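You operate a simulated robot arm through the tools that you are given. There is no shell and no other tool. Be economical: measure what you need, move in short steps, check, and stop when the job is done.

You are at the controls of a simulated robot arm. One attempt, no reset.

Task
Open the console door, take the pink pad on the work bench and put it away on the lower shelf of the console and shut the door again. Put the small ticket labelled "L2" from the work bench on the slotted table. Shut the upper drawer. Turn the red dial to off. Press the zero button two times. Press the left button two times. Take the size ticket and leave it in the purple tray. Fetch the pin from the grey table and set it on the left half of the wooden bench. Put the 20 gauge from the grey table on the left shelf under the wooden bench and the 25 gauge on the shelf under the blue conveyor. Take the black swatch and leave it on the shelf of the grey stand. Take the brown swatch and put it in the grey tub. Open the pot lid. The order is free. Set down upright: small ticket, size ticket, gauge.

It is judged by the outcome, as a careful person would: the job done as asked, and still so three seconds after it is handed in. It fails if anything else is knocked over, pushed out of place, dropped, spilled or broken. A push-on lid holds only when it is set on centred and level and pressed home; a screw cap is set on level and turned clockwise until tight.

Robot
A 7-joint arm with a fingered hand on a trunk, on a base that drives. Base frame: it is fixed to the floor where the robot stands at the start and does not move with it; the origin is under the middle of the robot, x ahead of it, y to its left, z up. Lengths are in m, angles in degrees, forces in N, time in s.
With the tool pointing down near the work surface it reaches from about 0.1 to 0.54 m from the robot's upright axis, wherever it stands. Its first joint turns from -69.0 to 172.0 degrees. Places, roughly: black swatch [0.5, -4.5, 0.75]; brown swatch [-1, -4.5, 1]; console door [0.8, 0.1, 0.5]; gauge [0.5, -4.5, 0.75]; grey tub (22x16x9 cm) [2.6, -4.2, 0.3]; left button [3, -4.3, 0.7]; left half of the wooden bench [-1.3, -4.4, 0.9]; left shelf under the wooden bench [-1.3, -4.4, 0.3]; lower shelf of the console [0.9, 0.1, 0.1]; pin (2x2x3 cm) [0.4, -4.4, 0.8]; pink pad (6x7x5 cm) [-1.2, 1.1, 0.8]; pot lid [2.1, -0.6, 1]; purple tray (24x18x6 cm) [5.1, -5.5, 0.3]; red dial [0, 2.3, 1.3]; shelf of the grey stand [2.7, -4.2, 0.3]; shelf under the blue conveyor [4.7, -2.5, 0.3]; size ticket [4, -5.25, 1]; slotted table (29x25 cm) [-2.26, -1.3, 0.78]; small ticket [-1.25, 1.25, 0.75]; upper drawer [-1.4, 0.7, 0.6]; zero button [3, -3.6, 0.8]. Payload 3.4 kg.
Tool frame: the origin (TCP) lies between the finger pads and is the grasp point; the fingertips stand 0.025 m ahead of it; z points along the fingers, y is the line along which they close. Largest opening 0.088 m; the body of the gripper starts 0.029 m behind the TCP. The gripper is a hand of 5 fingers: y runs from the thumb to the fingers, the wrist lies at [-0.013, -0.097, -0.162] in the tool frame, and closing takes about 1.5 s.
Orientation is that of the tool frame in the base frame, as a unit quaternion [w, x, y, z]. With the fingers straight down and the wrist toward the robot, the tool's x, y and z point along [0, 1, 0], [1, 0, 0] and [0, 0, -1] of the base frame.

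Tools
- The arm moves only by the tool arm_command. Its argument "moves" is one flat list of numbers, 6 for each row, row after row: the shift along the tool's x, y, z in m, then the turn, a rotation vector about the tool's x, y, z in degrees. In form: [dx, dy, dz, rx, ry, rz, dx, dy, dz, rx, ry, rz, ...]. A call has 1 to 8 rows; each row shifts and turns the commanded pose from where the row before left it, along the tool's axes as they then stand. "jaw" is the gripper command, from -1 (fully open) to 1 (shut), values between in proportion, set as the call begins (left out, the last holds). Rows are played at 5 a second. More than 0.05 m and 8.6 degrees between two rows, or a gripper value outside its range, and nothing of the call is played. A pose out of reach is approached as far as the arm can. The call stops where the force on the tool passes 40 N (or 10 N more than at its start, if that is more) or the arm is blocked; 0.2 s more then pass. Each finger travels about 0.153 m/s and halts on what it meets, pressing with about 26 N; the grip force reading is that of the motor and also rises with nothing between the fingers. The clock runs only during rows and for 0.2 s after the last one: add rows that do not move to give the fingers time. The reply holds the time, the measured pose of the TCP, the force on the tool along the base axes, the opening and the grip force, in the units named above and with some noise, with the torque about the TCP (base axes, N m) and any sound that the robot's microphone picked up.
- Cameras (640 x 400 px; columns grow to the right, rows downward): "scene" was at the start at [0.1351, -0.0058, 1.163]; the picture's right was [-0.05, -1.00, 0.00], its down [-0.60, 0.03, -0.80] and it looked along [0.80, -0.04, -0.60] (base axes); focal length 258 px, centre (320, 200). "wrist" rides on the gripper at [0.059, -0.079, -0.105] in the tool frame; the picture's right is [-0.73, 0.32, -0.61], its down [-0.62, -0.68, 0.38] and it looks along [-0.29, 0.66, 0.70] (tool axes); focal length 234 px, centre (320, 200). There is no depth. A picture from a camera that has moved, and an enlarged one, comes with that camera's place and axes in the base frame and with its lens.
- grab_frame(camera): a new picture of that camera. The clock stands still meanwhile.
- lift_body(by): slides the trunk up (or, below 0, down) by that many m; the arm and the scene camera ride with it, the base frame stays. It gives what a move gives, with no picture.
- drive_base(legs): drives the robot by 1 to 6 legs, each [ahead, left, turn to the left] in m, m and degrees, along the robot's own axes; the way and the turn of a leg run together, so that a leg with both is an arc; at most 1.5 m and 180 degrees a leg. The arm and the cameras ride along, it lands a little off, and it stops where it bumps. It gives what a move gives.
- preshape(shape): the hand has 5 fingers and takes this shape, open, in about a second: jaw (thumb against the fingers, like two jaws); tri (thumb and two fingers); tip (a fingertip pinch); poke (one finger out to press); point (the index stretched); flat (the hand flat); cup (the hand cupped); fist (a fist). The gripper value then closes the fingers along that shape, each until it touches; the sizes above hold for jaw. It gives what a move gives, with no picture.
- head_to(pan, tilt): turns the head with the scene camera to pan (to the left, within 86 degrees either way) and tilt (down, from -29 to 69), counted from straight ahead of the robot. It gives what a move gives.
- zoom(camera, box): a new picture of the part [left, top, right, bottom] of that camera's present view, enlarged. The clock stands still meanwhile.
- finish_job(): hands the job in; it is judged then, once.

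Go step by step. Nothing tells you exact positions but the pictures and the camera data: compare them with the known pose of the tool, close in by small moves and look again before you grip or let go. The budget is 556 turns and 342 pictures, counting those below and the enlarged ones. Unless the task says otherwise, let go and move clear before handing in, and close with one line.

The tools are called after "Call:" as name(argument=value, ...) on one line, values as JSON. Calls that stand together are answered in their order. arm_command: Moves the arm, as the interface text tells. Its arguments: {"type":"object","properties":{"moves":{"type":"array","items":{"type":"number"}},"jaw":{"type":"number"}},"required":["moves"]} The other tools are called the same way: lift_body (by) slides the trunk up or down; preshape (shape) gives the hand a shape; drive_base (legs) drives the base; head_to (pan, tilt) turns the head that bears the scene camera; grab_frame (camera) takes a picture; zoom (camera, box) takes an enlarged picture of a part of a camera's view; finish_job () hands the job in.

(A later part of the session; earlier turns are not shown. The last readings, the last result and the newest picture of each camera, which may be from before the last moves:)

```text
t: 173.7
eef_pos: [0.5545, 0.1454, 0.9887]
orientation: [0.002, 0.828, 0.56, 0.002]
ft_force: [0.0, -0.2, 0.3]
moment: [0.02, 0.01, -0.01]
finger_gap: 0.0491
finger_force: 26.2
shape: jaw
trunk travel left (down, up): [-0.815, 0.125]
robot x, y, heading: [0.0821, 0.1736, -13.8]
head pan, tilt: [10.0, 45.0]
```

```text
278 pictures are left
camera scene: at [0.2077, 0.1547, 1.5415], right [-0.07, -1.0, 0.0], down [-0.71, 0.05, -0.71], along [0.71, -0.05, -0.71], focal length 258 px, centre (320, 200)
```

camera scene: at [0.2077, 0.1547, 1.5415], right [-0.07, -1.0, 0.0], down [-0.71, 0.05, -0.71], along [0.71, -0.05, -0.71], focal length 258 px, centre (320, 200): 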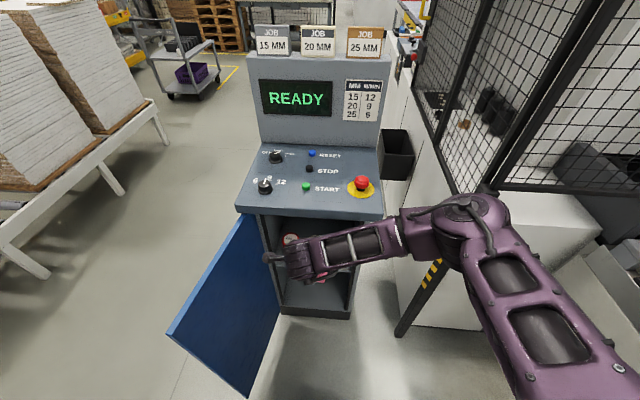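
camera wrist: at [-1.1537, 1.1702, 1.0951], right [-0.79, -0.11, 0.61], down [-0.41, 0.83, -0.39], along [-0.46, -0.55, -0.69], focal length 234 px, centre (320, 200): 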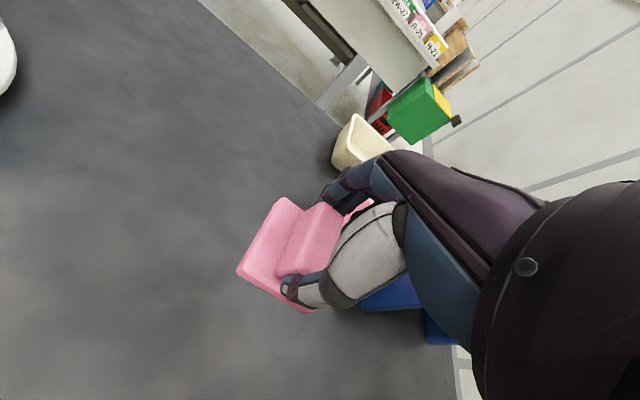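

The arm needs to come in diagonally, so the door has to open further. I'll tilt the hand slightly, lower it and push the door with the side of the hand, keeping the pad clear.

Call:
arm_command(moves=[0, 0, 0, 0, -8, 0, 0, 0, 0, 0, -8, 0])

Call:
lift_body(by=-0.27)

Call:
drive_base(legs=[[0, 0.15, 0]])

Call:
grab_frame(camera="scene")

```text
t: 174.2
eef_pos: [0.553, 0.1462, 0.988]
orientation: [0.08, 0.82, 0.554, -0.114]
ft_force: [-0.1, 0.8, -1.1]
moment: [0.01, -0.01, 0.0]
finger_gap: 0.049
finger_force: 26.2
shape: jaw
trunk travel left (down, up): [-0.815, 0.125]
robot x, y, heading: [0.078, 0.1727, -13.8]
head pan, tilt: [10.0, 45.0]
```

```text
t: 177.0
eef_pos: [0.5537, 0.1451, 0.7182]
orientation: [0.079, 0.821, 0.554, -0.114]
ft_force: [0.3, -0.2, -0.3]
moment: [0.02, 0.0, -0.01]
finger_gap: 0.0492
finger_force: 26.1
shape: jaw
trunk travel left (down, up): [-0.545, 0.395]
robot x, y, heading: [0.08, 0.1714, -14.0]
head pan, tilt: [10.0, 45.0]
```

```text
t: 178.4
eef_pos: [0.59, 0.2914, 0.7175]
orientation: [0.078, 0.821, 0.554, -0.114]
ft_force: [0.2, 0.0, -0.4]
moment: [0.02, 0.03, -0.02]
finger_gap: 0.0492
finger_force: 26.3
shape: jaw
trunk travel left (down, up): [-0.545, 0.395]
robot x, y, heading: [0.1148, 0.3229, -13.4]
head pan, tilt: [10.0, 45.0]
```

```text
277 pictures are left
camera scene: at [0.2439, 0.3029, 1.2714], right [-0.07, -1.0, 0.0], down [-0.71, 0.05, -0.71], along [0.71, -0.05, -0.71], focal length 258 px, centre (320, 200)
```

scene: 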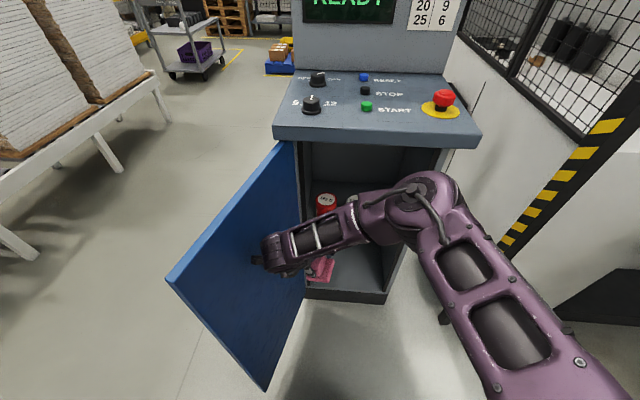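

Call:
drive_base(legs=[[-0.03, 0.12, 0], [-0.02, 0.12, 0]])

Call:
grab_frame(camera="scene")

```text
t: 179.3
eef_pos: [0.5889, 0.3058, 0.7199]
orientation: [0.084, 0.823, 0.549, -0.118]
ft_force: [-10.1, -16.4, 7.6]
moment: [2.67, -0.58, 2.06]
finger_gap: 0.0491
finger_force: 26.2
shape: jaw
trunk travel left (down, up): [-0.545, 0.395]
robot x, y, heading: [0.1177, 0.349, -14.0]
head pan, tilt: [10.0, 45.0]
stopped in leg 1: the force on the tool passed its limit at 106 N (the readings are from after the stop); the commanded pose is now the measured one
```

```text
276 pictures are left
camera scene: at [0.2398, 0.3257, 1.2717], right [-0.07, -1.0, 0.0], down [-0.7, 0.05, -0.71], along [0.71, -0.05, -0.71], focal length 258 px, centre (320, 200)
```

scene: 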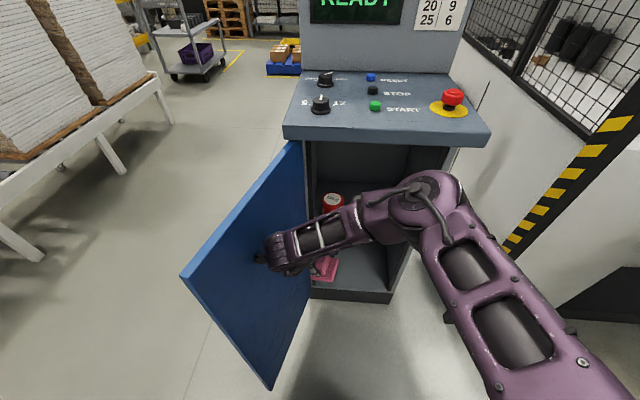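

The door is at its stop (about 100°), so I'll back off and instead reach in with the arm extended and the robot further back.

Call:
drive_base(legs=[[-0.05, -0.18, 0]])

Call:
arm_command(moves=[0, 0, 0, 0, 8, 0, 0, 0, 0, 0, 8, 0, 0, 0, 0, 0, 0, 0])

Call:
grab_frame(camera="wrist")

```text
t: 180.8
eef_pos: [0.4987, 0.1503, 0.7182]
orientation: [0.085, 0.822, 0.55, -0.119]
ft_force: [-0.2, 0.2, -0.5]
moment: [0.0, 0.02, 0.0]
finger_gap: 0.0495
finger_force: 25.9
shape: jaw
trunk travel left (down, up): [-0.545, 0.395]
robot x, y, heading: [0.0234, 0.1866, -13.9]
head pan, tilt: [10.0, 45.0]
```

```text
t: 181.6
eef_pos: [0.4989, 0.15, 0.719]
orientation: [0.007, 0.831, 0.556, -0.003]
ft_force: [0.4, -1.1, -1.4]
moment: [0.0, -0.02, 0.02]
finger_gap: 0.0493
finger_force: 25.9
shape: jaw
trunk travel left (down, up): [-0.545, 0.395]
robot x, y, heading: [0.0234, 0.1887, -13.8]
head pan, tilt: [10.0, 45.0]
```

```text
275 pictures are left
camera wrist: at [0.4489, 0.2352, 0.8213], right [0.02, -0.78, 0.62], down [-0.87, -0.32, -0.38], along [0.5, -0.53, -0.69], focal length 234 px, centre (320, 200)
```

wrist: 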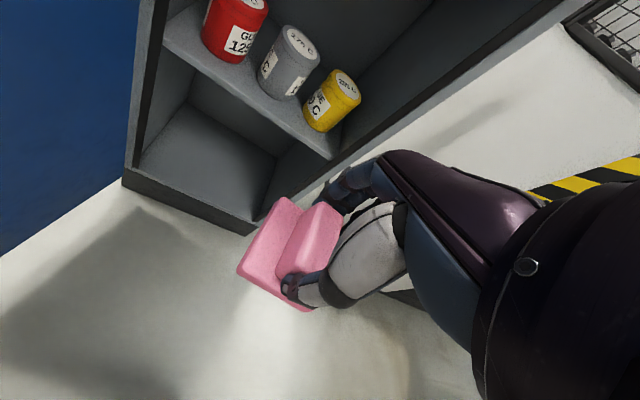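

Call:
lift_body(by=-0.4)

Call:
arm_command(moves=[0, 0.03, 0, 0, 0, 0, 0, 0.03, 0, 0, 0, 0, 0, 0.03, 0, 0, 0, 0, 0, 0.02, 0, 0, 0, 0])

Call:
grab_frame(camera="scene")

Call:
grab_frame(camera="wrist")

```text
t: 185.4
eef_pos: [0.4988, 0.1503, 0.3177]
orientation: [0.008, 0.831, 0.556, -0.003]
ft_force: [-0.3, -0.3, -0.5]
moment: [-0.01, 0.02, 0.02]
finger_gap: 0.0492
finger_force: 25.9
shape: jaw
trunk travel left (down, up): [-0.145, 0.795]
robot x, y, heading: [0.0248, 0.1872, -14.0]
head pan, tilt: [10.0, 45.0]
```

```text
t: 186.4
eef_pos: [0.5998, 0.1085, 0.32]
orientation: [0.008, 0.831, 0.556, -0.003]
ft_force: [0.2, -0.4, -0.4]
moment: [0.01, -0.03, 0.0]
finger_gap: 0.0492
finger_force: 25.7
shape: jaw
trunk travel left (down, up): [-0.145, 0.795]
robot x, y, heading: [0.0235, 0.186, -13.9]
head pan, tilt: [10.0, 45.0]
```

```text
274 pictures are left
camera scene: at [0.1517, 0.1687, 0.8714], right [-0.07, -1.0, 0.0], down [-0.71, 0.05, -0.71], along [0.71, -0.05, -0.71], focal length 258 px, centre (320, 200)
```

scene: 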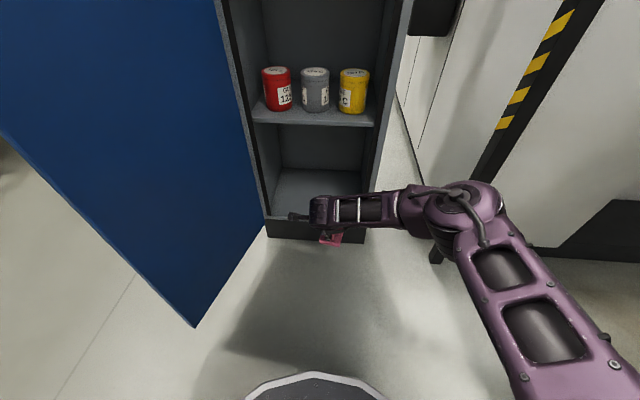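

```text
273 pictures are left
camera wrist: at [0.5499, 0.194, 0.4239], right [0.02, -0.78, 0.62], down [-0.87, -0.32, -0.38], along [0.5, -0.53, -0.69], focal length 234 px, centre (320, 200)
```

wrist: 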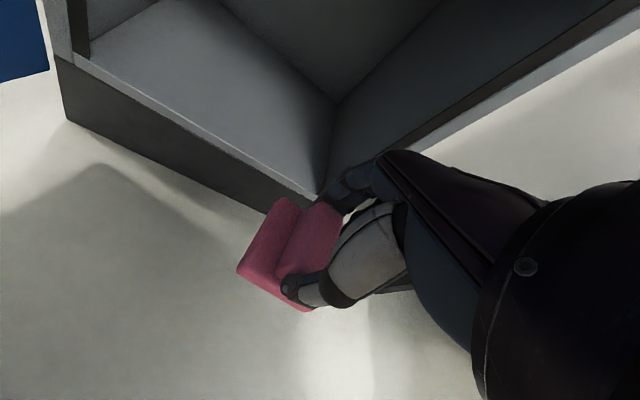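

The lower shelf surface is at z≈0.12, spanning x 0.79–1.09. I'll lower and drive in partway, then check.

Call:
lift_body(by=-0.07)

Call:
drive_base(legs=[[0.15, 0.025, 0]])

Call:
grab_frame(camera="scene")

Call:
grab_frame(camera="wrist")

```text
t: 187.5
eef_pos: [0.6008, 0.1086, 0.2508]
orientation: [0.008, 0.831, 0.556, -0.003]
ft_force: [0.8, 0.5, -0.8]
moment: [-0.02, -0.01, -0.01]
finger_gap: 0.0491
finger_force: 25.9
shape: jaw
trunk travel left (down, up): [-0.075, 0.865]
robot x, y, heading: [0.0229, 0.1864, -13.7]
head pan, tilt: [10.0, 45.0]
```

```text
t: 188.9
eef_pos: [0.7497, 0.0967, 0.2499]
orientation: [0.008, 0.831, 0.556, -0.003]
ft_force: [0.0, 0.3, -0.7]
moment: [0.0, 0.0, 0.04]
finger_gap: 0.049
finger_force: 25.7
shape: jaw
trunk travel left (down, up): [-0.075, 0.865]
robot x, y, heading: [0.1739, 0.1792, -14.1]
head pan, tilt: [10.0, 45.0]
```

```text
272 pictures are left
camera scene: at [0.302, 0.1576, 0.8014], right [-0.07, -1.0, 0.0], down [-0.71, 0.05, -0.71], along [0.71, -0.05, -0.71], focal length 258 px, centre (320, 200)
```

scene: 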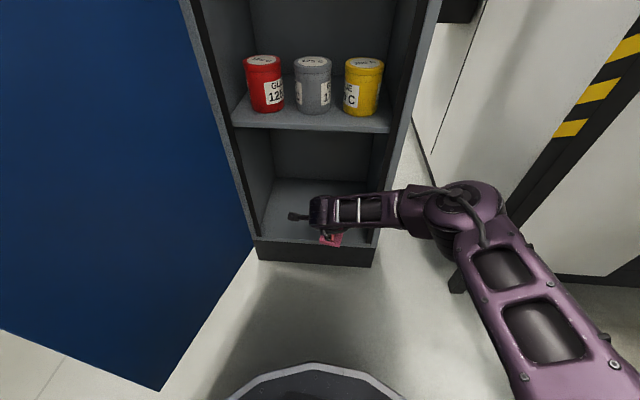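

```text
271 pictures are left
camera wrist: at [0.7, 0.1824, 0.3539], right [0.02, -0.78, 0.62], down [-0.87, -0.32, -0.38], along [0.5, -0.53, -0.69], focal length 234 px, centre (320, 200)
```

wrist: 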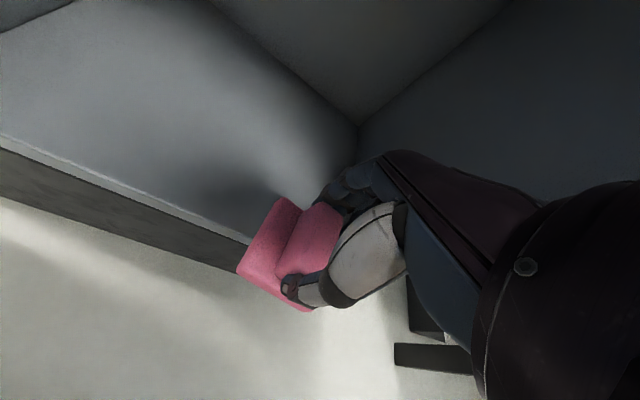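

The elbow will come close to the console's right wall, so I'll extend the arm further rather than drive in.

Call:
arm_command(moves=[0, 0.02, 0, 0, 0, 0, 0, 0.02, 0, 0, 0, 0, 0, 0.02, 0, 0, 0, 0])

Call:
grab_frame(camera="scene")

```text
t: 189.7
eef_pos: [0.8079, 0.0729, 0.2509]
orientation: [0.008, 0.831, 0.556, -0.003]
ft_force: [0.3, -0.2, -0.6]
moment: [0.0, 0.05, 0.02]
finger_gap: 0.049
finger_force: 25.3
shape: jaw
trunk travel left (down, up): [-0.075, 0.865]
robot x, y, heading: [0.1751, 0.1734, -13.9]
head pan, tilt: [10.0, 45.0]
```

```text
270 pictures are left
camera scene: at [0.302, 0.1576, 0.8014], right [-0.07, -1.0, 0.0], down [-0.71, 0.05, -0.71], along [0.71, -0.05, -0.71], focal length 258 px, centre (320, 200)
```

scene: 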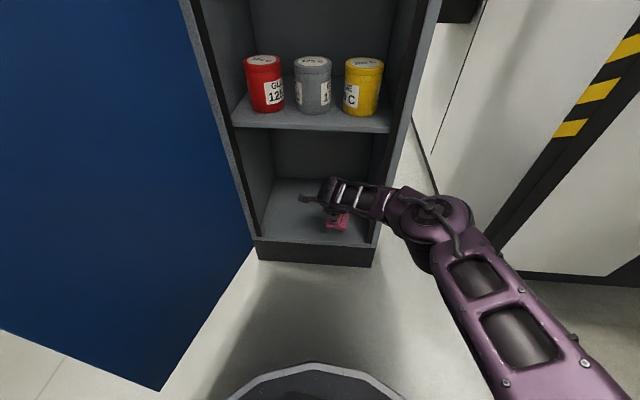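

Call:
arm_command(moves=[0.015, 0.013, 0, 0, 0, 0, 0.015, 0.013, 0, 0, 0, 0, 0.015, 0.013, 0, 0, 0, 0])

Call:
grab_frame(camera="wrist")

Call:
grab_frame(camera="scene")

```text
t: 190.5
eef_pos: [0.8306, 0.0884, 0.2505]
orientation: [0.008, 0.831, 0.556, -0.004]
ft_force: [0.2, 0.3, 0.0]
moment: [0.01, 0.01, 0.0]
finger_gap: 0.049
finger_force: 25.8
shape: jaw
out of reach, approached as far as the arm can: row 2, 3
trunk travel left (down, up): [-0.075, 0.865]
robot x, y, heading: [0.1742, 0.1754, -13.9]
head pan, tilt: [10.0, 45.0]
```

```text
269 pictures are left
camera wrist: at [0.7801, 0.1741, 0.3535], right [0.02, -0.78, 0.62], down [-0.87, -0.32, -0.38], along [0.5, -0.53, -0.69], focal length 234 px, centre (320, 200)
```

wrist: 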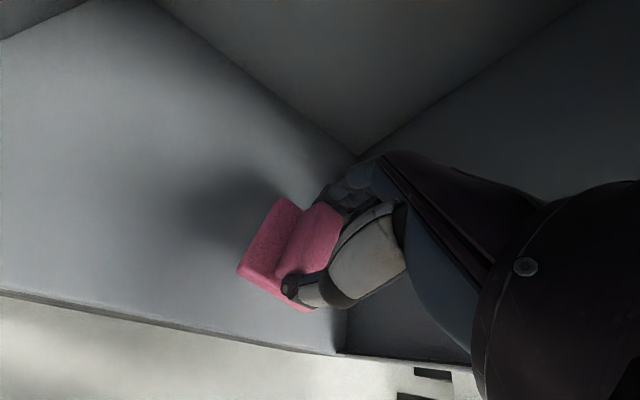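

```text
268 pictures are left
camera scene: at [0.302, 0.1576, 0.8014], right [-0.07, -1.0, 0.0], down [-0.71, 0.05, -0.71], along [0.71, -0.05, -0.71], focal length 258 px, centre (320, 200)
```

scene: 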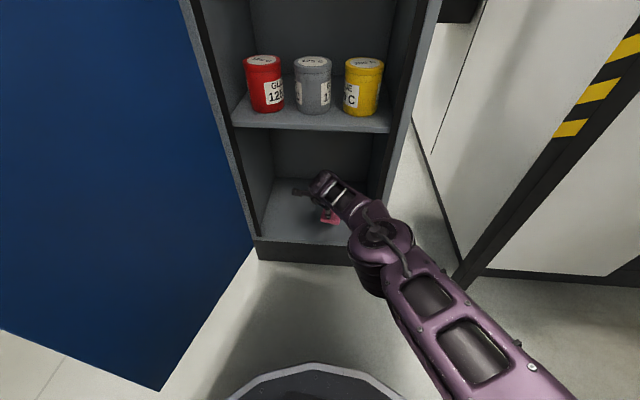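

Call:
drive_base(legs=[[0.05, 0.035, 0]])

Call:
lift_body(by=-0.05)

Call:
grab_frame(camera="wrist")

```text
t: 191.4
eef_pos: [0.888, 0.1102, 0.2503]
orientation: [0.007, 0.831, 0.556, -0.003]
ft_force: [-0.3, -1.2, -0.8]
moment: [-0.01, -0.01, -0.02]
finger_gap: 0.0492
finger_force: 25.6
shape: jaw
trunk travel left (down, up): [-0.075, 0.865]
robot x, y, heading: [0.2278, 0.1987, -14.1]
head pan, tilt: [10.0, 45.0]
```

```text
t: 192.4
eef_pos: [0.8872, 0.1092, 0.1998]
orientation: [0.008, 0.831, 0.556, -0.003]
ft_force: [-1.2, 0.3, -0.1]
moment: [0.0, -0.01, 0.0]
finger_gap: 0.0495
finger_force: 25.8
shape: jaw
trunk travel left (down, up): [-0.025, 0.915]
robot x, y, heading: [0.2306, 0.2013, -13.9]
head pan, tilt: [10.0, 45.0]
```

```text
267 pictures are left
camera wrist: at [0.8373, 0.1957, 0.3036], right [0.02, -0.78, 0.62], down [-0.87, -0.32, -0.38], along [0.5, -0.53, -0.69], focal length 234 px, centre (320, 200)
```

wrist: 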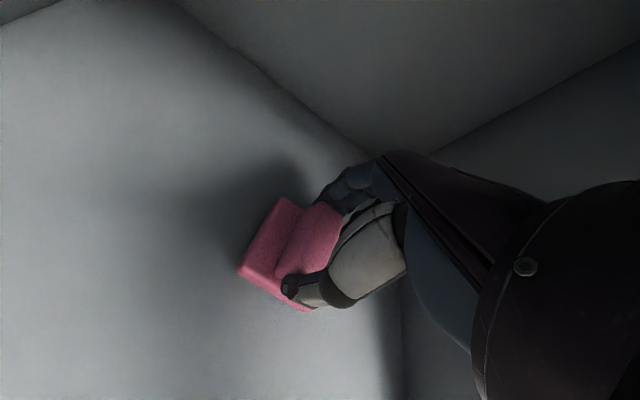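

Near the shelf floor now; lowering the last bit until contact.

Call:
lift_body(by=-0.024)

Call:
arm_command(moves=[0, 0, 0.004, 0, 0, 0, 0, 0, 0.004, 0, 0, 0, 0, 0, 0.004, 0, 0, 0, 0, 0, 0.004, 0, 0, 0])

Call:
grab_frame(camera="wrist")

```text
t: 193.0
eef_pos: [0.89, 0.1106, 0.188]
orientation: [0.015, 0.831, 0.556, 0.003]
ft_force: [-9.9, 0.4, 26.2]
moment: [0.04, 0.41, -0.11]
finger_gap: 0.0486
finger_force: 25.7
shape: jaw
trunk travel left (down, up): [-0.001, 0.939]
robot x, y, heading: [0.2366, 0.2006, -14.0]
head pan, tilt: [10.0, 45.0]
stopped: the force on the tool passed its limit at 43 N (the readings are from after the stop); the commanded pose is now the measured one
```

```text
t: 193.5
eef_pos: [0.8921, 0.1096, 0.1887]
orientation: [0.017, 0.831, 0.556, 0.006]
ft_force: [-11.4, 1.0, 27.7]
moment: [0.11, 0.55, -0.12]
finger_gap: 0.0482
finger_force: 25.8
shape: jaw
trunk travel left (down, up): [-0.001, 0.939]
robot x, y, heading: [0.2303, 0.1975, -13.8]
head pan, tilt: [10.0, 45.0]
stopped in row 2: the force on the tool passed its limit at 42 N (the readings are from after the stop); the commanded pose is now the measured one
```

```text
266 pictures are left
camera wrist: at [0.8388, 0.1957, 0.289], right [0.0, -0.78, 0.62], down [-0.86, -0.33, -0.4], along [0.52, -0.53, -0.67], focal length 234 px, centre (320, 200)
```

wrist: 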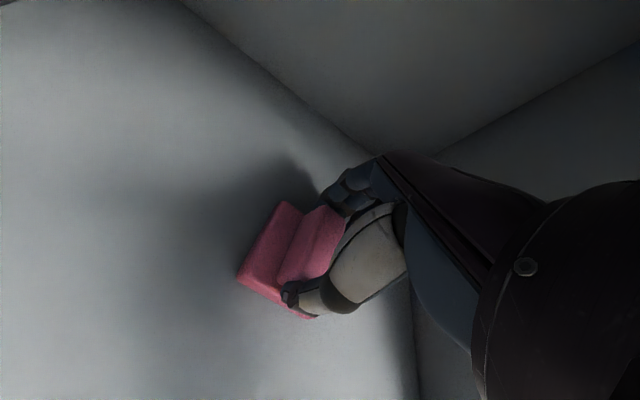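

Pad is on the shelf. Relieving the pressure and releasing.

Call:
arm_command(moves=[0, 0, -0.004, 0, 0, 0])

Call:
arm_command(moves=[0, 0, 0, 0, 0, 0, 0, 0, 0, 0, 0, 0, 0, 0, 0, 0, 0, 0, 0, 0, 0, 0, 0, 0, 0, 0, 0, 0, 0, 0], jaw=-1)

Call:
lift_body(by=0.07)

Call:
grab_frame(camera="wrist")

```text
t: 193.9
eef_pos: [0.8911, 0.1097, 0.1884]
orientation: [0.015, 0.831, 0.556, 0.005]
ft_force: [-3.2, 0.2, 19.5]
moment: [0.03, 0.23, -0.06]
finger_gap: 0.0491
finger_force: 26.2
shape: jaw
trunk travel left (down, up): [-0.001, 0.939]
robot x, y, heading: [0.2283, 0.2023, -14.2]
head pan, tilt: [10.0, 45.0]
```

```text
t: 195.1
eef_pos: [0.8901, 0.1089, 0.1862]
orientation: [0.013, 0.831, 0.556, 0.003]
ft_force: [-1.2, -0.2, 0.3]
moment: [-0.03, -0.01, -0.06]
finger_gap: 0.0877
finger_force: 0.1
shape: jaw
trunk travel left (down, up): [-0.001, 0.939]
robot x, y, heading: [0.2309, 0.1984, -14.3]
head pan, tilt: [10.0, 45.0]
```

```text
t: 196.1
eef_pos: [0.8903, 0.1099, 0.2554]
orientation: [0.014, 0.831, 0.556, 0.003]
ft_force: [0.9, 0.1, -0.5]
moment: [0.02, -0.02, 0.02]
finger_gap: 0.0875
finger_force: 0.1
shape: jaw
trunk travel left (down, up): [-0.071, 0.869]
robot x, y, heading: [0.2312, 0.1981, -13.7]
head pan, tilt: [10.0, 45.0]
```

```text
265 pictures are left
camera wrist: at [0.8383, 0.1955, 0.3578], right [0.01, -0.78, 0.62], down [-0.86, -0.32, -0.39], along [0.51, -0.53, -0.68], focal length 234 px, centre (320, 200)
```

wrist: 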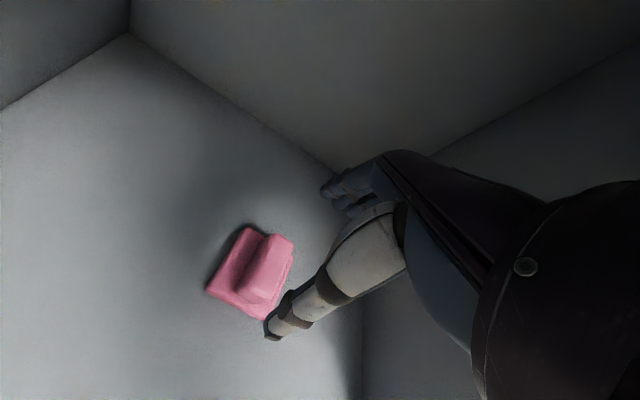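

The pad stands well inside the lower shelf. I'll back out, then go round to the outer side of the door to push it shut.

Call:
drive_base(legs=[[-0.32, 0, 0]])

Call:
lift_body(by=0.27)

Call:
arm_command(moves=[-0.01, -0.03, 0, 0, 0, 0, 0, -0.03, 0, 0, 0, 0, 0, -0.03, 0, 0, 0, 0, 0, -0.03, 0, 0, 0, 0, 0, -0.03, 0, 0, 0, 0, 0, -0.03, 0, 0, 0, 0], jaw=1)

Call:
grab_frame(camera="scene")

```text
t: 198.3
eef_pos: [0.5797, 0.1847, 0.2567]
orientation: [0.014, 0.832, 0.554, 0.003]
ft_force: [-0.3, 0.7, -0.2]
moment: [0.0, -0.01, 0.0]
finger_gap: 0.0877
finger_force: 0.1
shape: jaw
trunk travel left (down, up): [-0.071, 0.869]
robot x, y, heading: [-0.0811, 0.2761, -14.0]
head pan, tilt: [10.0, 45.0]
```

```text
t: 201.0
eef_pos: [0.5799, 0.1842, 0.5263]
orientation: [0.014, 0.832, 0.555, 0.003]
ft_force: [0.1, 0.0, -0.2]
moment: [-0.04, -0.03, -0.01]
finger_gap: 0.0877
finger_force: 0.1
shape: jaw
trunk travel left (down, up): [-0.341, 0.599]
robot x, y, heading: [-0.0811, 0.2769, -14.3]
head pan, tilt: [10.0, 45.0]
```

```text
t: 202.4
eef_pos: [0.409, 0.2457, 0.5201]
orientation: [0.014, 0.832, 0.554, 0.003]
ft_force: [0.2, 0.5, 0.3]
moment: [-0.02, 0.0, -0.03]
finger_gap: 0.0
finger_force: 26.2
shape: jaw
trunk travel left (down, up): [-0.341, 0.599]
robot x, y, heading: [-0.0794, 0.2731, -14.0]
head pan, tilt: [10.0, 45.0]
```

```text
264 pictures are left
camera scene: at [0.0491, 0.2567, 1.0679], right [-0.07, -1.0, 0.0], down [-0.71, 0.05, -0.71], along [0.71, -0.05, -0.71], focal length 258 px, centre (320, 200)
```

scene: 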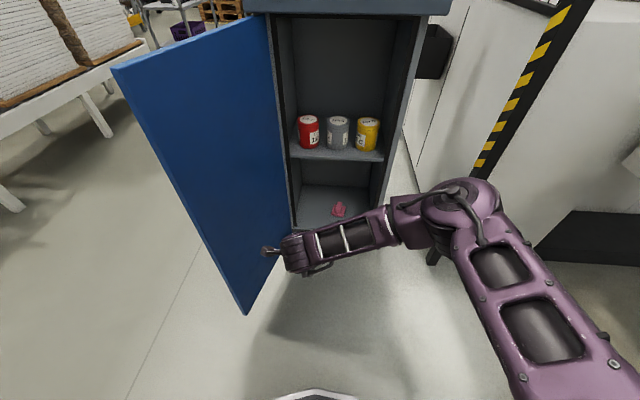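

Call:
drive_base(legs=[[0, 0, -84], [-0.74, 0.12, 0], [0, 0, 42]])

Call:
head_to(pan=10, tilt=40)

Call:
grab_frame(camera="scene")

```text
t: 211.9
eef_pos: [0.4661, 0.6764, 0.5195]
orientation: [0.014, 0.972, 0.235, -0.003]
ft_force: [-1.0, 0.3, 0.2]
moment: [0.0, -0.01, 0.0]
finger_gap: 0.0
finger_force: 26.3
shape: jaw
trunk travel left (down, up): [-0.341, 0.599]
robot x, y, heading: [0.1078, 1.0137, -54.4]
head pan, tilt: [10.0, 45.0]
```

```text
t: 212.6
eef_pos: [0.4658, 0.6757, 0.5199]
orientation: [0.014, 0.972, 0.236, -0.002]
ft_force: [-0.4, -0.4, -0.1]
moment: [0.02, 0.01, -0.01]
finger_gap: 0.0002
finger_force: 26.2
shape: jaw
trunk travel left (down, up): [-0.341, 0.599]
robot x, y, heading: [0.1112, 1.0146, -54.2]
head pan, tilt: [10.0, 40.0]
```

```text
263 pictures are left
camera scene: at [0.1996, 0.9126, 1.0751], right [-0.7, -0.72, 0.0], down [-0.46, 0.45, -0.77], along [0.55, -0.53, -0.64], focal length 258 px, centre (320, 200)
```

scene: 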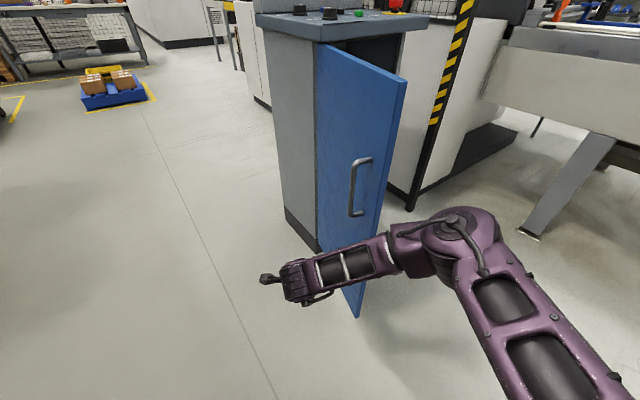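

The elbow would lead in this pose, so I'll swing to face along the bench side and push with the hand itself.

Call:
drive_base(legs=[[0.139, 0.467, 0], [0, 0, -44]])

Call:
lift_body(by=-0.1)

Call:
arm_command(moves=[0, 0.025, 0, 0, 0, 0, 0, 0.025, 0, 0, 0, 0, 0, 0.025, 0, 0, 0, 0])

Call:
grab_frame(camera="scene")

```text
t: 217.5
eef_pos: [0.5977, 0.6901, 0.5199]
orientation: [0.012, 0.99, -0.138, -0.007]
ft_force: [-1.3, -0.3, 0.3]
moment: [-0.01, 0.0, 0.0]
finger_gap: 0.0
finger_force: 26.2
shape: jaw
trunk travel left (down, up): [-0.341, 0.599]
robot x, y, heading: [0.5659, 1.1789, -97.6]
head pan, tilt: [10.0, 40.0]
```

```text
t: 218.8
eef_pos: [0.5991, 0.6911, 0.4197]
orientation: [0.011, 0.99, -0.138, -0.007]
ft_force: [-0.1, 0.1, 0.3]
moment: [0.02, -0.01, 0.03]
finger_gap: 0.0002
finger_force: 25.9
shape: jaw
trunk travel left (down, up): [-0.241, 0.699]
robot x, y, heading: [0.5706, 1.1775, -97.8]
head pan, tilt: [10.0, 40.0]
```

```text
t: 219.6
eef_pos: [0.5755, 0.6212, 0.4222]
orientation: [0.012, 0.99, -0.138, -0.007]
ft_force: [-0.1, 0.1, -0.8]
moment: [0.0, 0.02, -0.01]
finger_gap: 0.0001
finger_force: 26.1
shape: jaw
trunk travel left (down, up): [-0.241, 0.699]
robot x, y, heading: [0.574, 1.1785, -97.4]
head pan, tilt: [10.0, 40.0]
```

```text
262 pictures are left
camera scene: at [0.5667, 1.0433, 0.9752], right [-1.0, -0.05, 0.0], down [-0.03, 0.64, -0.77], along [0.04, -0.77, -0.64], focal length 258 px, centre (320, 200)
```

scene: 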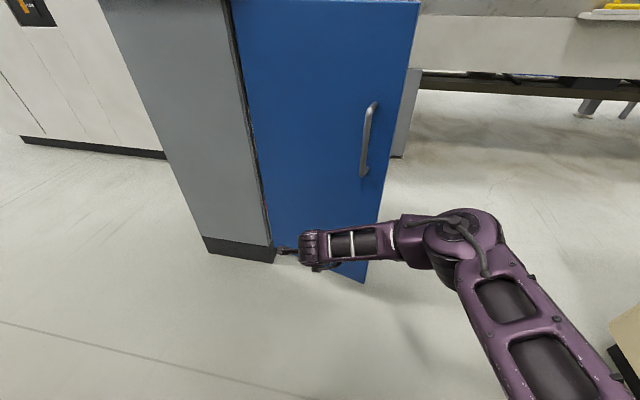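

Call:
drive_base(legs=[[0.2, 0.026, 0], [0.2, 0.026, 0]])

Call:
grab_frame(camera="scene")

```text
t: 222.4
eef_pos: [0.5759, 0.2206, 0.4224]
orientation: [0.012, 0.99, -0.139, -0.007]
ft_force: [0.9, 0.0, -0.9]
moment: [0.01, -0.04, -0.03]
finger_gap: 0.0
finger_force: 25.8
shape: jaw
trunk travel left (down, up): [-0.241, 0.699]
robot x, y, heading: [0.5695, 0.7773, -97.2]
head pan, tilt: [10.0, 40.0]
```

```text
261 pictures are left
camera scene: at [0.5674, 0.6435, 0.9751], right [-1.0, -0.04, 0.0], down [-0.03, 0.64, -0.77], along [0.03, -0.77, -0.64], focal length 258 px, centre (320, 200)
```

scene: 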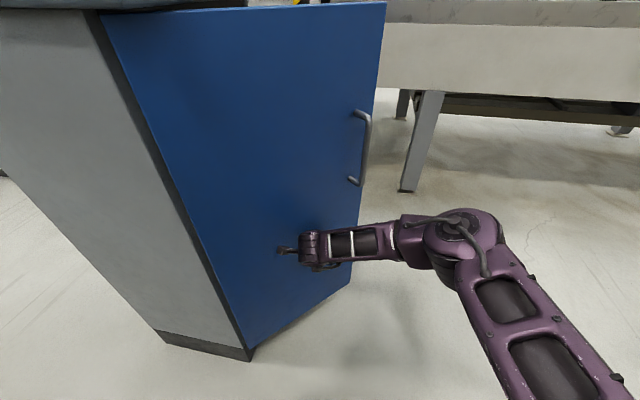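

Call:
drive_base(legs=[[0.15, 0.04, 0], [0.06, 0.06, 0]])

Call:
grab_frame(camera="scene")

```text
t: 224.7
eef_pos: [0.6481, 0.0008, 0.4239]
orientation: [0.012, 0.99, -0.139, -0.007]
ft_force: [0.1, -0.6, -0.6]
moment: [0.0, 0.01, -0.01]
finger_gap: 0.0002
finger_force: 26.4
shape: jaw
trunk travel left (down, up): [-0.241, 0.699]
robot x, y, heading: [0.6389, 0.5574, -97.6]
head pan, tilt: [10.0, 40.0]
stopped in leg 2: the robot was blocked; the commanded pose is now the measured one
```

```text
260 pictures are left
camera scene: at [0.6387, 0.4236, 0.9752], right [-1.0, -0.04, 0.0], down [-0.03, 0.64, -0.77], along [0.03, -0.77, -0.64], focal length 258 px, centre (320, 200)
```

scene: 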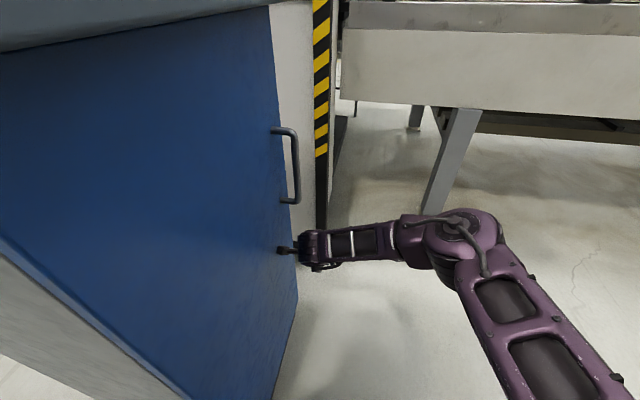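

Call:
drive_base(legs=[[-0.04, -0.03, 0]])

Call:
arm_command(moves=[0.025, 0, 0, 0, 0, 0, 0.025, 0, 0, 0, 0, 0, 0.025, 0, 0, 0, 0, 0, 0.025, 0, 0, 0, 0, 0])

Call:
grab_frame(camera="scene")

```text
t: 225.6
eef_pos: [0.6229, 0.0447, 0.4222]
orientation: [0.013, 0.99, -0.139, -0.007]
ft_force: [-0.2, 0.1, -0.5]
moment: [0.01, 0.0, -0.01]
finger_gap: 0.0004
finger_force: 26.0
shape: jaw
trunk travel left (down, up): [-0.241, 0.699]
robot x, y, heading: [0.6197, 0.6042, -97.4]
head pan, tilt: [10.0, 40.0]
```

```text
t: 226.2
eef_pos: [0.6582, 0.0309, 0.422]
orientation: [0.012, 0.99, -0.141, -0.013]
ft_force: [-8.9, 0.3, 0.2]
moment: [-0.08, -0.91, 0.63]
finger_gap: 0.0
finger_force: 25.5
shape: jaw
trunk travel left (down, up): [-0.241, 0.699]
robot x, y, heading: [0.6192, 0.6031, -97.7]
head pan, tilt: [10.0, 40.0]
stopped in row 3: the force on the tool passed its limit at 70 N (the readings are from after the stop); the commanded pose is now the measured one
```

```text
259 pictures are left
camera scene: at [0.6121, 0.4683, 0.9753], right [-1.0, -0.04, 0.0], down [-0.03, 0.64, -0.77], along [0.03, -0.77, -0.64], focal length 258 px, centre (320, 200)
```

scene: 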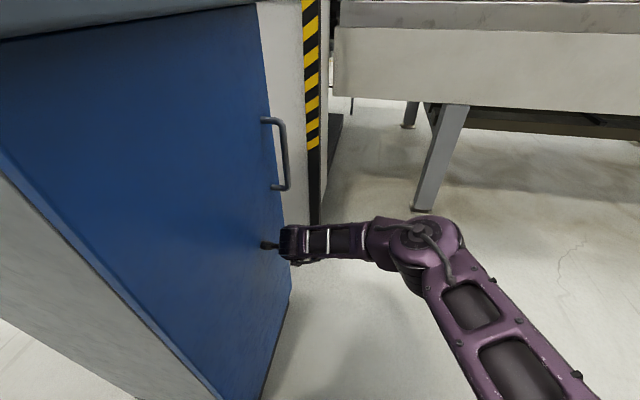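

The door seems closed; I'll retreat and verify from the front.

Call:
arm_command(moves=[-0.02, 0, 0, 0, 0, 0, -0.03, 0, 0, 0, 0, 0])

Call:
drive_base(legs=[[-0.1, -0.25, 0]])

Call:
head_to(pan=60, tilt=35)

Call:
grab_frame(camera="scene")

```text
t: 226.8
eef_pos: [0.6101, 0.0465, 0.4206]
orientation: [0.013, 0.99, -0.139, -0.012]
ft_force: [1.4, 0.0, 0.5]
moment: [0.0, 0.01, 0.01]
finger_gap: 0.0
finger_force: 25.6
shape: jaw
trunk travel left (down, up): [-0.241, 0.699]
robot x, y, heading: [0.6153, 0.6032, -97.9]
head pan, tilt: [10.0, 40.0]
```

```text
t: 228.7
eef_pos: [0.3776, 0.1779, 0.4219]
orientation: [0.013, 0.99, -0.14, -0.013]
ft_force: [-0.1, 0.6, -0.7]
moment: [-0.01, -0.01, -0.02]
finger_gap: 0.0001
finger_force: 25.9
shape: jaw
trunk travel left (down, up): [-0.241, 0.699]
robot x, y, heading: [0.3876, 0.7333, -97.9]
head pan, tilt: [10.0, 40.0]
```

```text
t: 229.9
eef_pos: [0.378, 0.1769, 0.4215]
orientation: [0.012, 0.99, -0.14, -0.013]
ft_force: [-0.1, 0.2, 0.0]
moment: [0.01, 0.0, 0.04]
finger_gap: 0.0
finger_force: 25.9
shape: jaw
trunk travel left (down, up): [-0.241, 0.699]
robot x, y, heading: [0.3907, 0.7367, -97.7]
head pan, tilt: [60.0, 35.0]
```

```text
258 pictures are left
camera scene: at [0.4477, 0.6302, 0.9827], right [-0.61, -0.79, 0.0], down [-0.45, 0.35, -0.82], along [0.65, -0.5, -0.57], focal length 258 px, centre (320, 200)
```

scene: 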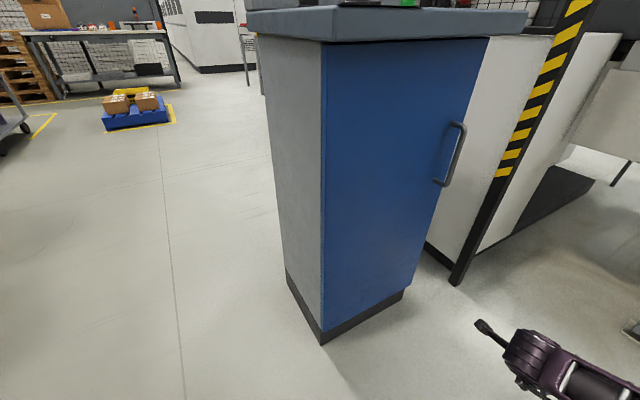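

Call:
zoom(camera="scene", box=[280, 20, 540, 350])

```text
1.21 times, centred on (410, 185) of scene
camera zoom: at [0.4477, 0.6302, 0.9827], right [-0.61, -0.79, 0.0], down [-0.45, 0.35, -0.82], along [0.65, -0.5, -0.57], focal length 312 px, centre (211, 218)
```

zoom: 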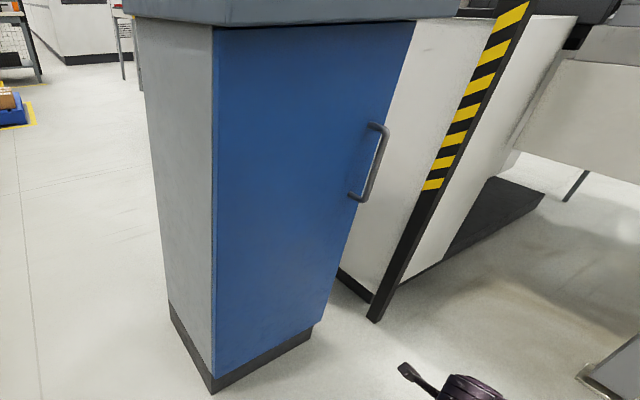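

The console door is shut. Next is the red dial on the grey cabinet; I'll drive up there and look at it.

Call:
drive_base(legs=[[-0.45, 0.0, 0], [0, 0, 178]])

Call:
lift_body(by=0.5)

Call:
head_to(pan=25, tilt=5)

Call:
grab_frame(camera="scene")

```text
t: 239.6
eef_pos: [0.5284, 1.7278, 0.421]
orientation: [0.013, 0.205, 0.979, 0.011]
ft_force: [-0.2, -0.4, 0.1]
moment: [0.03, 0.02, 0.02]
finger_gap: 0.0003
finger_force: 25.7
shape: jaw
trunk travel left (down, up): [-0.241, 0.699]
robot x, y, heading: [0.4464, 1.1819, 74.4]
head pan, tilt: [60.0, 35.0]
```

```text
refused: 0.5 is not a number from -0.4 to 0.4
```

```text
t: 240.6
eef_pos: [0.529, 1.7272, 0.4204]
orientation: [0.013, 0.206, 0.978, 0.011]
ft_force: [-0.8, -0.4, -0.7]
moment: [0.01, 0.0, -0.01]
finger_gap: 0.0002
finger_force: 26.3
shape: jaw
trunk travel left (down, up): [-0.241, 0.699]
robot x, y, heading: [0.4443, 1.1763, 74.5]
head pan, tilt: [25.0, 5.0]
```

```text
256 pictures are left
camera scene: at [0.442, 1.3143, 1.0309], right [0.99, 0.17, 0.0], down [0.01, -0.09, -1.0], along [-0.17, 0.98, -0.09], focal length 258 px, centre (320, 200)
```

scene: 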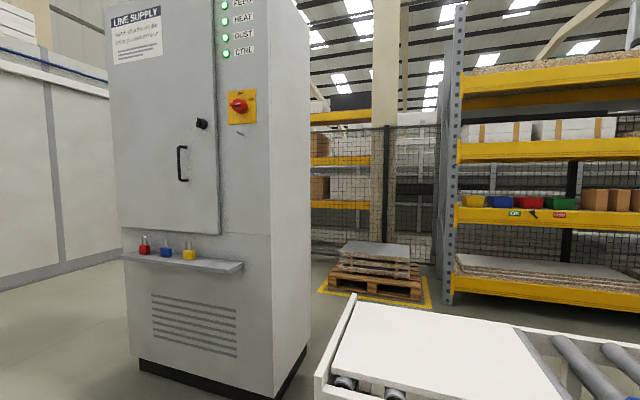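

Call:
zoom(camera="scene", box=[205, 75, 285, 145])

Call:
lift_body(by=0.4)

Call:
zoom(camera="scene", box=[205, 125, 285, 225])

```text
5.71 times, centred on (245, 110) of scene
camera zoom: at [0.442, 1.3143, 1.0309], right [0.99, 0.17, 0.0], down [0.01, -0.09, -1.0], along [-0.17, 0.98, -0.09], focal length 1472 px, centre (749, 714)
```

zoom: 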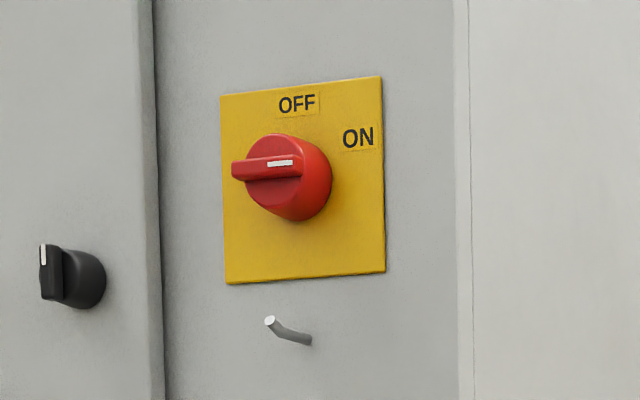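

```text
t: 244.5
eef_pos: [0.5284, 1.727, 0.8207]
orientation: [0.013, 0.206, 0.978, 0.011]
ft_force: [0.0, 0.0, -0.2]
moment: [0.0, 0.03, 0.01]
finger_gap: 0.0
finger_force: 26.2
shape: jaw
trunk travel left (down, up): [-0.641, 0.299]
robot x, y, heading: [0.443, 1.1729, 74.8]
head pan, tilt: [25.0, 5.0]
```

```text
4.00 times, centred on (245, 175) of scene
camera zoom: at [0.4421, 1.3144, 1.4309], right [0.99, 0.17, 0.0], down [0.01, -0.09, -1.0], along [-0.17, 0.98, -0.09], focal length 1030 px, centre (620, 300)
```

zoom: 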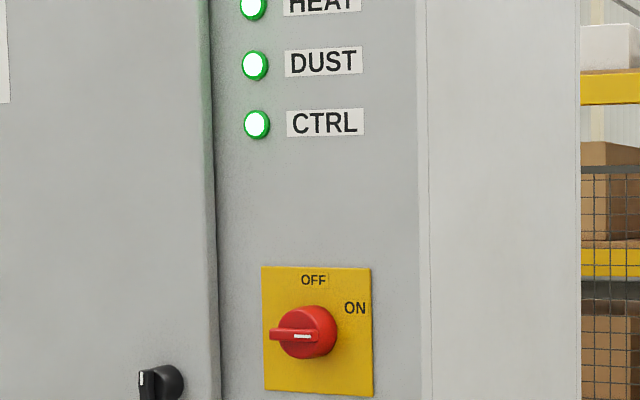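

The dial's pointer bar is horizontal (pointing right to ON) with OFF at the top, so it needs a quarter turn counter-clockwise. Dial is near (-0.04, 2.27, 1.305). I'll tilt the hand to point left again.

Call:
arm_command(moves=[0, 0, 0, 0, 8.2, 0, 0, 0, 0, 0, 8.2, 0, 0, 0, 0, 0, 8.2, 0, 0, 0, 0, 0, 8.2, 0, 0, 0, 0, 0, 8.2, 0, 0, 0, 0, 0, 8.2, 0])

Call:
arm_command(moves=[0, 0, 0, 0, 8.2, 0, 0, 0, 0, 0, 8.2, 0, 0, 0, 0, 0, 8.2, 0, 0, 0, 0, 0, 8.2, 0, 0, 0, 0, 0, 8.2, 0, 0, 0, 0, 0, 0, 0], jaw=-1)

Call:
lift_body(by=0.29)

```text
t: 245.9
eef_pos: [0.5296, 1.7287, 0.8217]
orientation: [-0.395, 0.182, 0.895, 0.096]
ft_force: [0.0, -0.2, -0.8]
moment: [0.02, 0.02, 0.0]
finger_gap: 0.0001
finger_force: 25.6
shape: jaw
trunk travel left (down, up): [-0.641, 0.299]
robot x, y, heading: [0.4417, 1.1772, 74.6]
head pan, tilt: [25.0, 5.0]
```

```text
t: 247.3
eef_pos: [0.5299, 1.7282, 0.8206]
orientation: [-0.684, 0.138, 0.699, 0.155]
ft_force: [-0.5, 0.3, -0.5]
moment: [0.02, 0.03, 0.01]
finger_gap: 0.0877
finger_force: 0.1
shape: jaw
trunk travel left (down, up): [-0.641, 0.299]
robot x, y, heading: [0.4454, 1.1784, 74.8]
head pan, tilt: [25.0, 5.0]
```

```text
t: 250.2
eef_pos: [0.5308, 1.7271, 1.1098]
orientation: [-0.684, 0.137, 0.7, 0.153]
ft_force: [0.6, -0.6, -1.4]
moment: [0.03, -0.03, 0.0]
finger_gap: 0.0875
finger_force: 0.1
shape: jaw
trunk travel left (down, up): [-0.931, 0.009]
robot x, y, heading: [0.4487, 1.1786, 74.7]
head pan, tilt: [25.0, 5.0]
```

Call:
arm_command(moves=[0.04, 0, 0, 0, 0, 0, 0.04, 0, 0, 0, 0, 0, 0.04, 0, 0, 0, 0, 0, 0.04, 0, 0, 0, 0, 0, 0.035, 0, 0, 0, 0, 0])

Call:
arm_command(moves=[0, 0, 0, 0, 0, 8.2, 0, 0, 0, 0, 0, 8.2, 0, 0, 0, 0, 0, 8.2, 0, 0, 0, 0, 0, 8.2, 0, 0, 0, 0, 0, 8.2, 0, 0, 0, 0, 0, 8.2])

```text
t: 251.4
eef_pos: [0.5218, 1.7238, 1.3085]
orientation: [-0.684, 0.137, 0.7, 0.154]
ft_force: [-0.7, 0.0, -0.9]
moment: [-0.04, 0.01, -0.02]
finger_gap: 0.0874
finger_force: 0.0
shape: jaw
trunk travel left (down, up): [-0.931, 0.009]
robot x, y, heading: [0.4466, 1.1781, 74.4]
head pan, tilt: [25.0, 5.0]
```

```text
t: 252.8
eef_pos: [0.5246, 1.7244, 1.3055]
orientation: [0.686, -0.417, -0.578, 0.145]
ft_force: [-0.6, 0.3, 0.2]
moment: [-0.01, -0.03, -0.02]
finger_gap: 0.0875
finger_force: 0.0
shape: jaw
trunk travel left (down, up): [-0.931, 0.009]
robot x, y, heading: [0.446, 1.1761, 74.7]
head pan, tilt: [25.0, 5.0]
```

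Call:
arm_command(moves=[0, 0, 0, 0, 0, 8.2, 0, 0, 0, 0, 0, 8.2, 0, 0, 0, 0, 0, 8.2, 0, 0, 0, 0, 0, 8.2, 0, 0, 0, 0, 0, 8.2])

Call:
head_to(pan=10, tilt=25)

Call:
grab_frame(camera="scene")

Call:
grab_frame(camera="wrist")

```text
t: 254.0
eef_pos: [0.5251, 1.7253, 1.305]
orientation: [-0.591, 0.594, 0.396, -0.376]
ft_force: [-0.8, 0.6, 0.8]
moment: [-0.03, -0.03, -0.01]
finger_gap: 0.0874
finger_force: 0.1
shape: jaw
trunk travel left (down, up): [-0.931, 0.009]
robot x, y, heading: [0.4452, 1.1757, 74.8]
head pan, tilt: [25.0, 5.0]
```

```text
t: 254.8
eef_pos: [0.5248, 1.7237, 1.3051]
orientation: [-0.592, 0.593, 0.396, -0.376]
ft_force: [-0.3, 0.3, 0.3]
moment: [0.03, -0.02, 0.01]
finger_gap: 0.0878
finger_force: 0.0
shape: jaw
trunk travel left (down, up): [-0.931, 0.009]
robot x, y, heading: [0.448, 1.1746, 74.5]
head pan, tilt: [10.0, 25.0]
```

```text
253 pictures are left
camera scene: at [0.466, 1.3153, 1.6886], right [1.0, -0.09, 0.0], down [-0.04, -0.42, -0.91], along [0.08, 0.9, -0.42], focal length 258 px, centre (320, 200)
```

scene: 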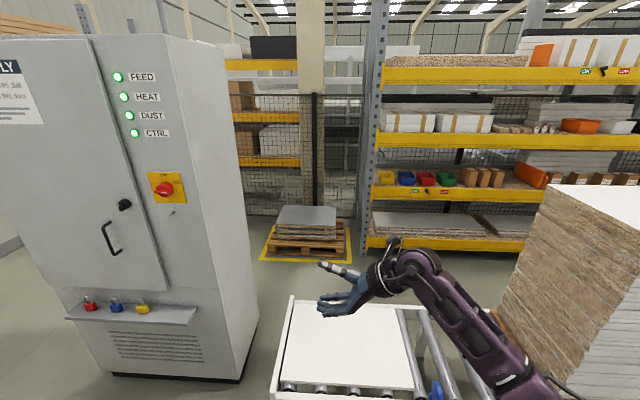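

```text
252 pictures are left
camera wrist: at [0.6429, 1.7341, 1.3877], right [0.27, -0.9, -0.33], down [-0.62, -0.43, 0.66], along [-0.74, 0.03, -0.68], focal length 234 px, centre (320, 200)
```

wrist: 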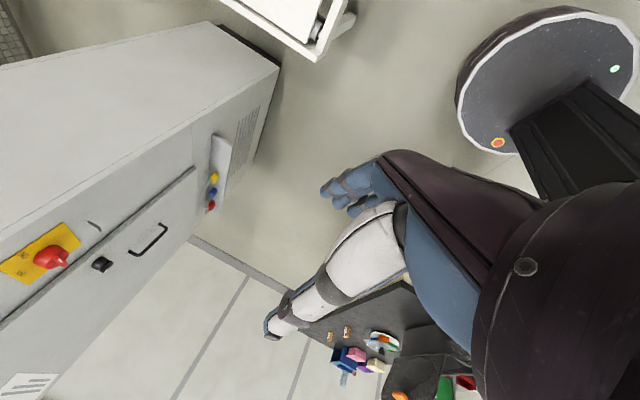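

Call:
arm_command(moves=[0, 0, 0.04, 0, 0, 0, 0, 0, 0.04, 0, 0, 0, 0, 0, 0.04, 0, 0, 0, 0, 0, 0.04, 0, 0, 0, 0, 0, 0.04, 0, 0, 0])

Call:
arm_command(moves=[0, 0, 0, 0, 8.2, 0, 0, 0, 0, 0, 8.2, 0, 0, 0, 0, 0, 8.2, 0])

```text
t: 256.0
eef_pos: [0.3381, 1.8017, 1.3005]
orientation: [-0.591, 0.593, 0.398, -0.376]
ft_force: [-1.1, 0.9, 0.0]
moment: [0.03, 0.0, -0.05]
finger_gap: 0.0878
finger_force: 0.0
shape: jaw
trunk travel left (down, up): [-0.931, 0.009]
robot x, y, heading: [0.4449, 1.1761, 74.7]
head pan, tilt: [10.0, 25.0]
```

```text
t: 256.8
eef_pos: [0.3421, 1.8029, 1.3023]
orientation: [0.663, -0.659, -0.262, 0.241]
ft_force: [-0.8, 0.5, -1.1]
moment: [-0.02, -0.01, 0.03]
finger_gap: 0.0878
finger_force: 0.1
shape: jaw
trunk travel left (down, up): [-0.931, 0.009]
robot x, y, heading: [0.4429, 1.1757, 74.4]
head pan, tilt: [10.0, 25.0]
```

Both the extension and the yaw toward ahead work. I'll drive so the hand faces the dial squarely, stopping short to check.

Call:
drive_base(legs=[[0, 0, -49.5], [-0.628, 0.776, 0]])

Call:
head_to(pan=30, tilt=25)

Call:
grab_frame(camera="scene")

Call:
grab_frame(camera="wrist")

```text
t: 264.2
eef_pos: [-0.0393, 2.083, 1.3012]
orientation: [-0.702, 0.708, -0.042, 0.062]
ft_force: [-0.3, -0.2, 1.0]
moment: [0.0, 0.01, -0.02]
finger_gap: 0.0879
finger_force: 0.0
shape: jaw
trunk travel left (down, up): [-0.931, 0.009]
robot x, y, heading: [-0.4498, 1.5989, 24.6]
head pan, tilt: [10.0, 25.0]
```

```text
t: 265.1
eef_pos: [-0.0404, 2.0834, 1.3032]
orientation: [-0.702, 0.708, -0.042, 0.062]
ft_force: [0.5, -0.2, 0.5]
moment: [-0.01, -0.03, -0.02]
finger_gap: 0.0882
finger_force: 0.1
shape: jaw
trunk travel left (down, up): [-0.931, 0.009]
robot x, y, heading: [-0.4541, 1.6016, 24.8]
head pan, tilt: [30.0, 25.0]
```

```text
251 pictures are left
camera scene: at [-0.3556, 1.6946, 1.6885], right [0.82, -0.58, 0.0], down [-0.24, -0.34, -0.91], along [0.52, 0.74, -0.42], focal length 258 px, centre (320, 200)
```

scene: 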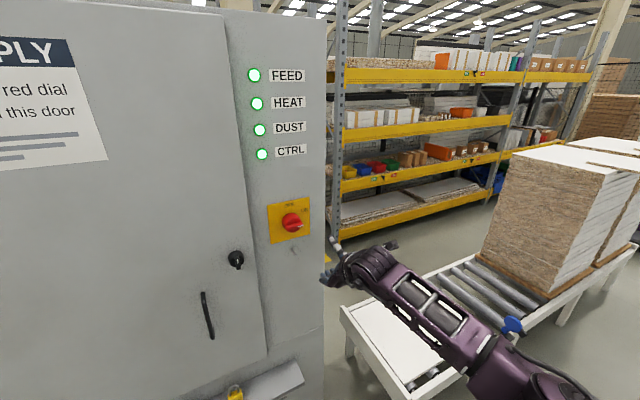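

```text
250 pictures are left
camera wrist: at [0.0021, 1.97, 1.3831], right [-0.8, -0.5, -0.34], down [-0.58, 0.48, 0.66], along [-0.17, 0.72, -0.67], focal length 234 px, centre (320, 200)
```

wrist: 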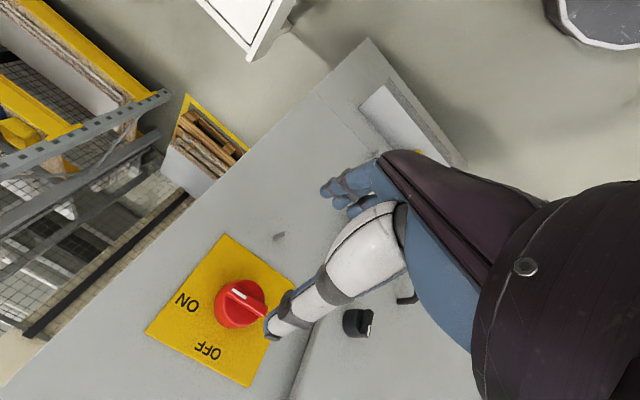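

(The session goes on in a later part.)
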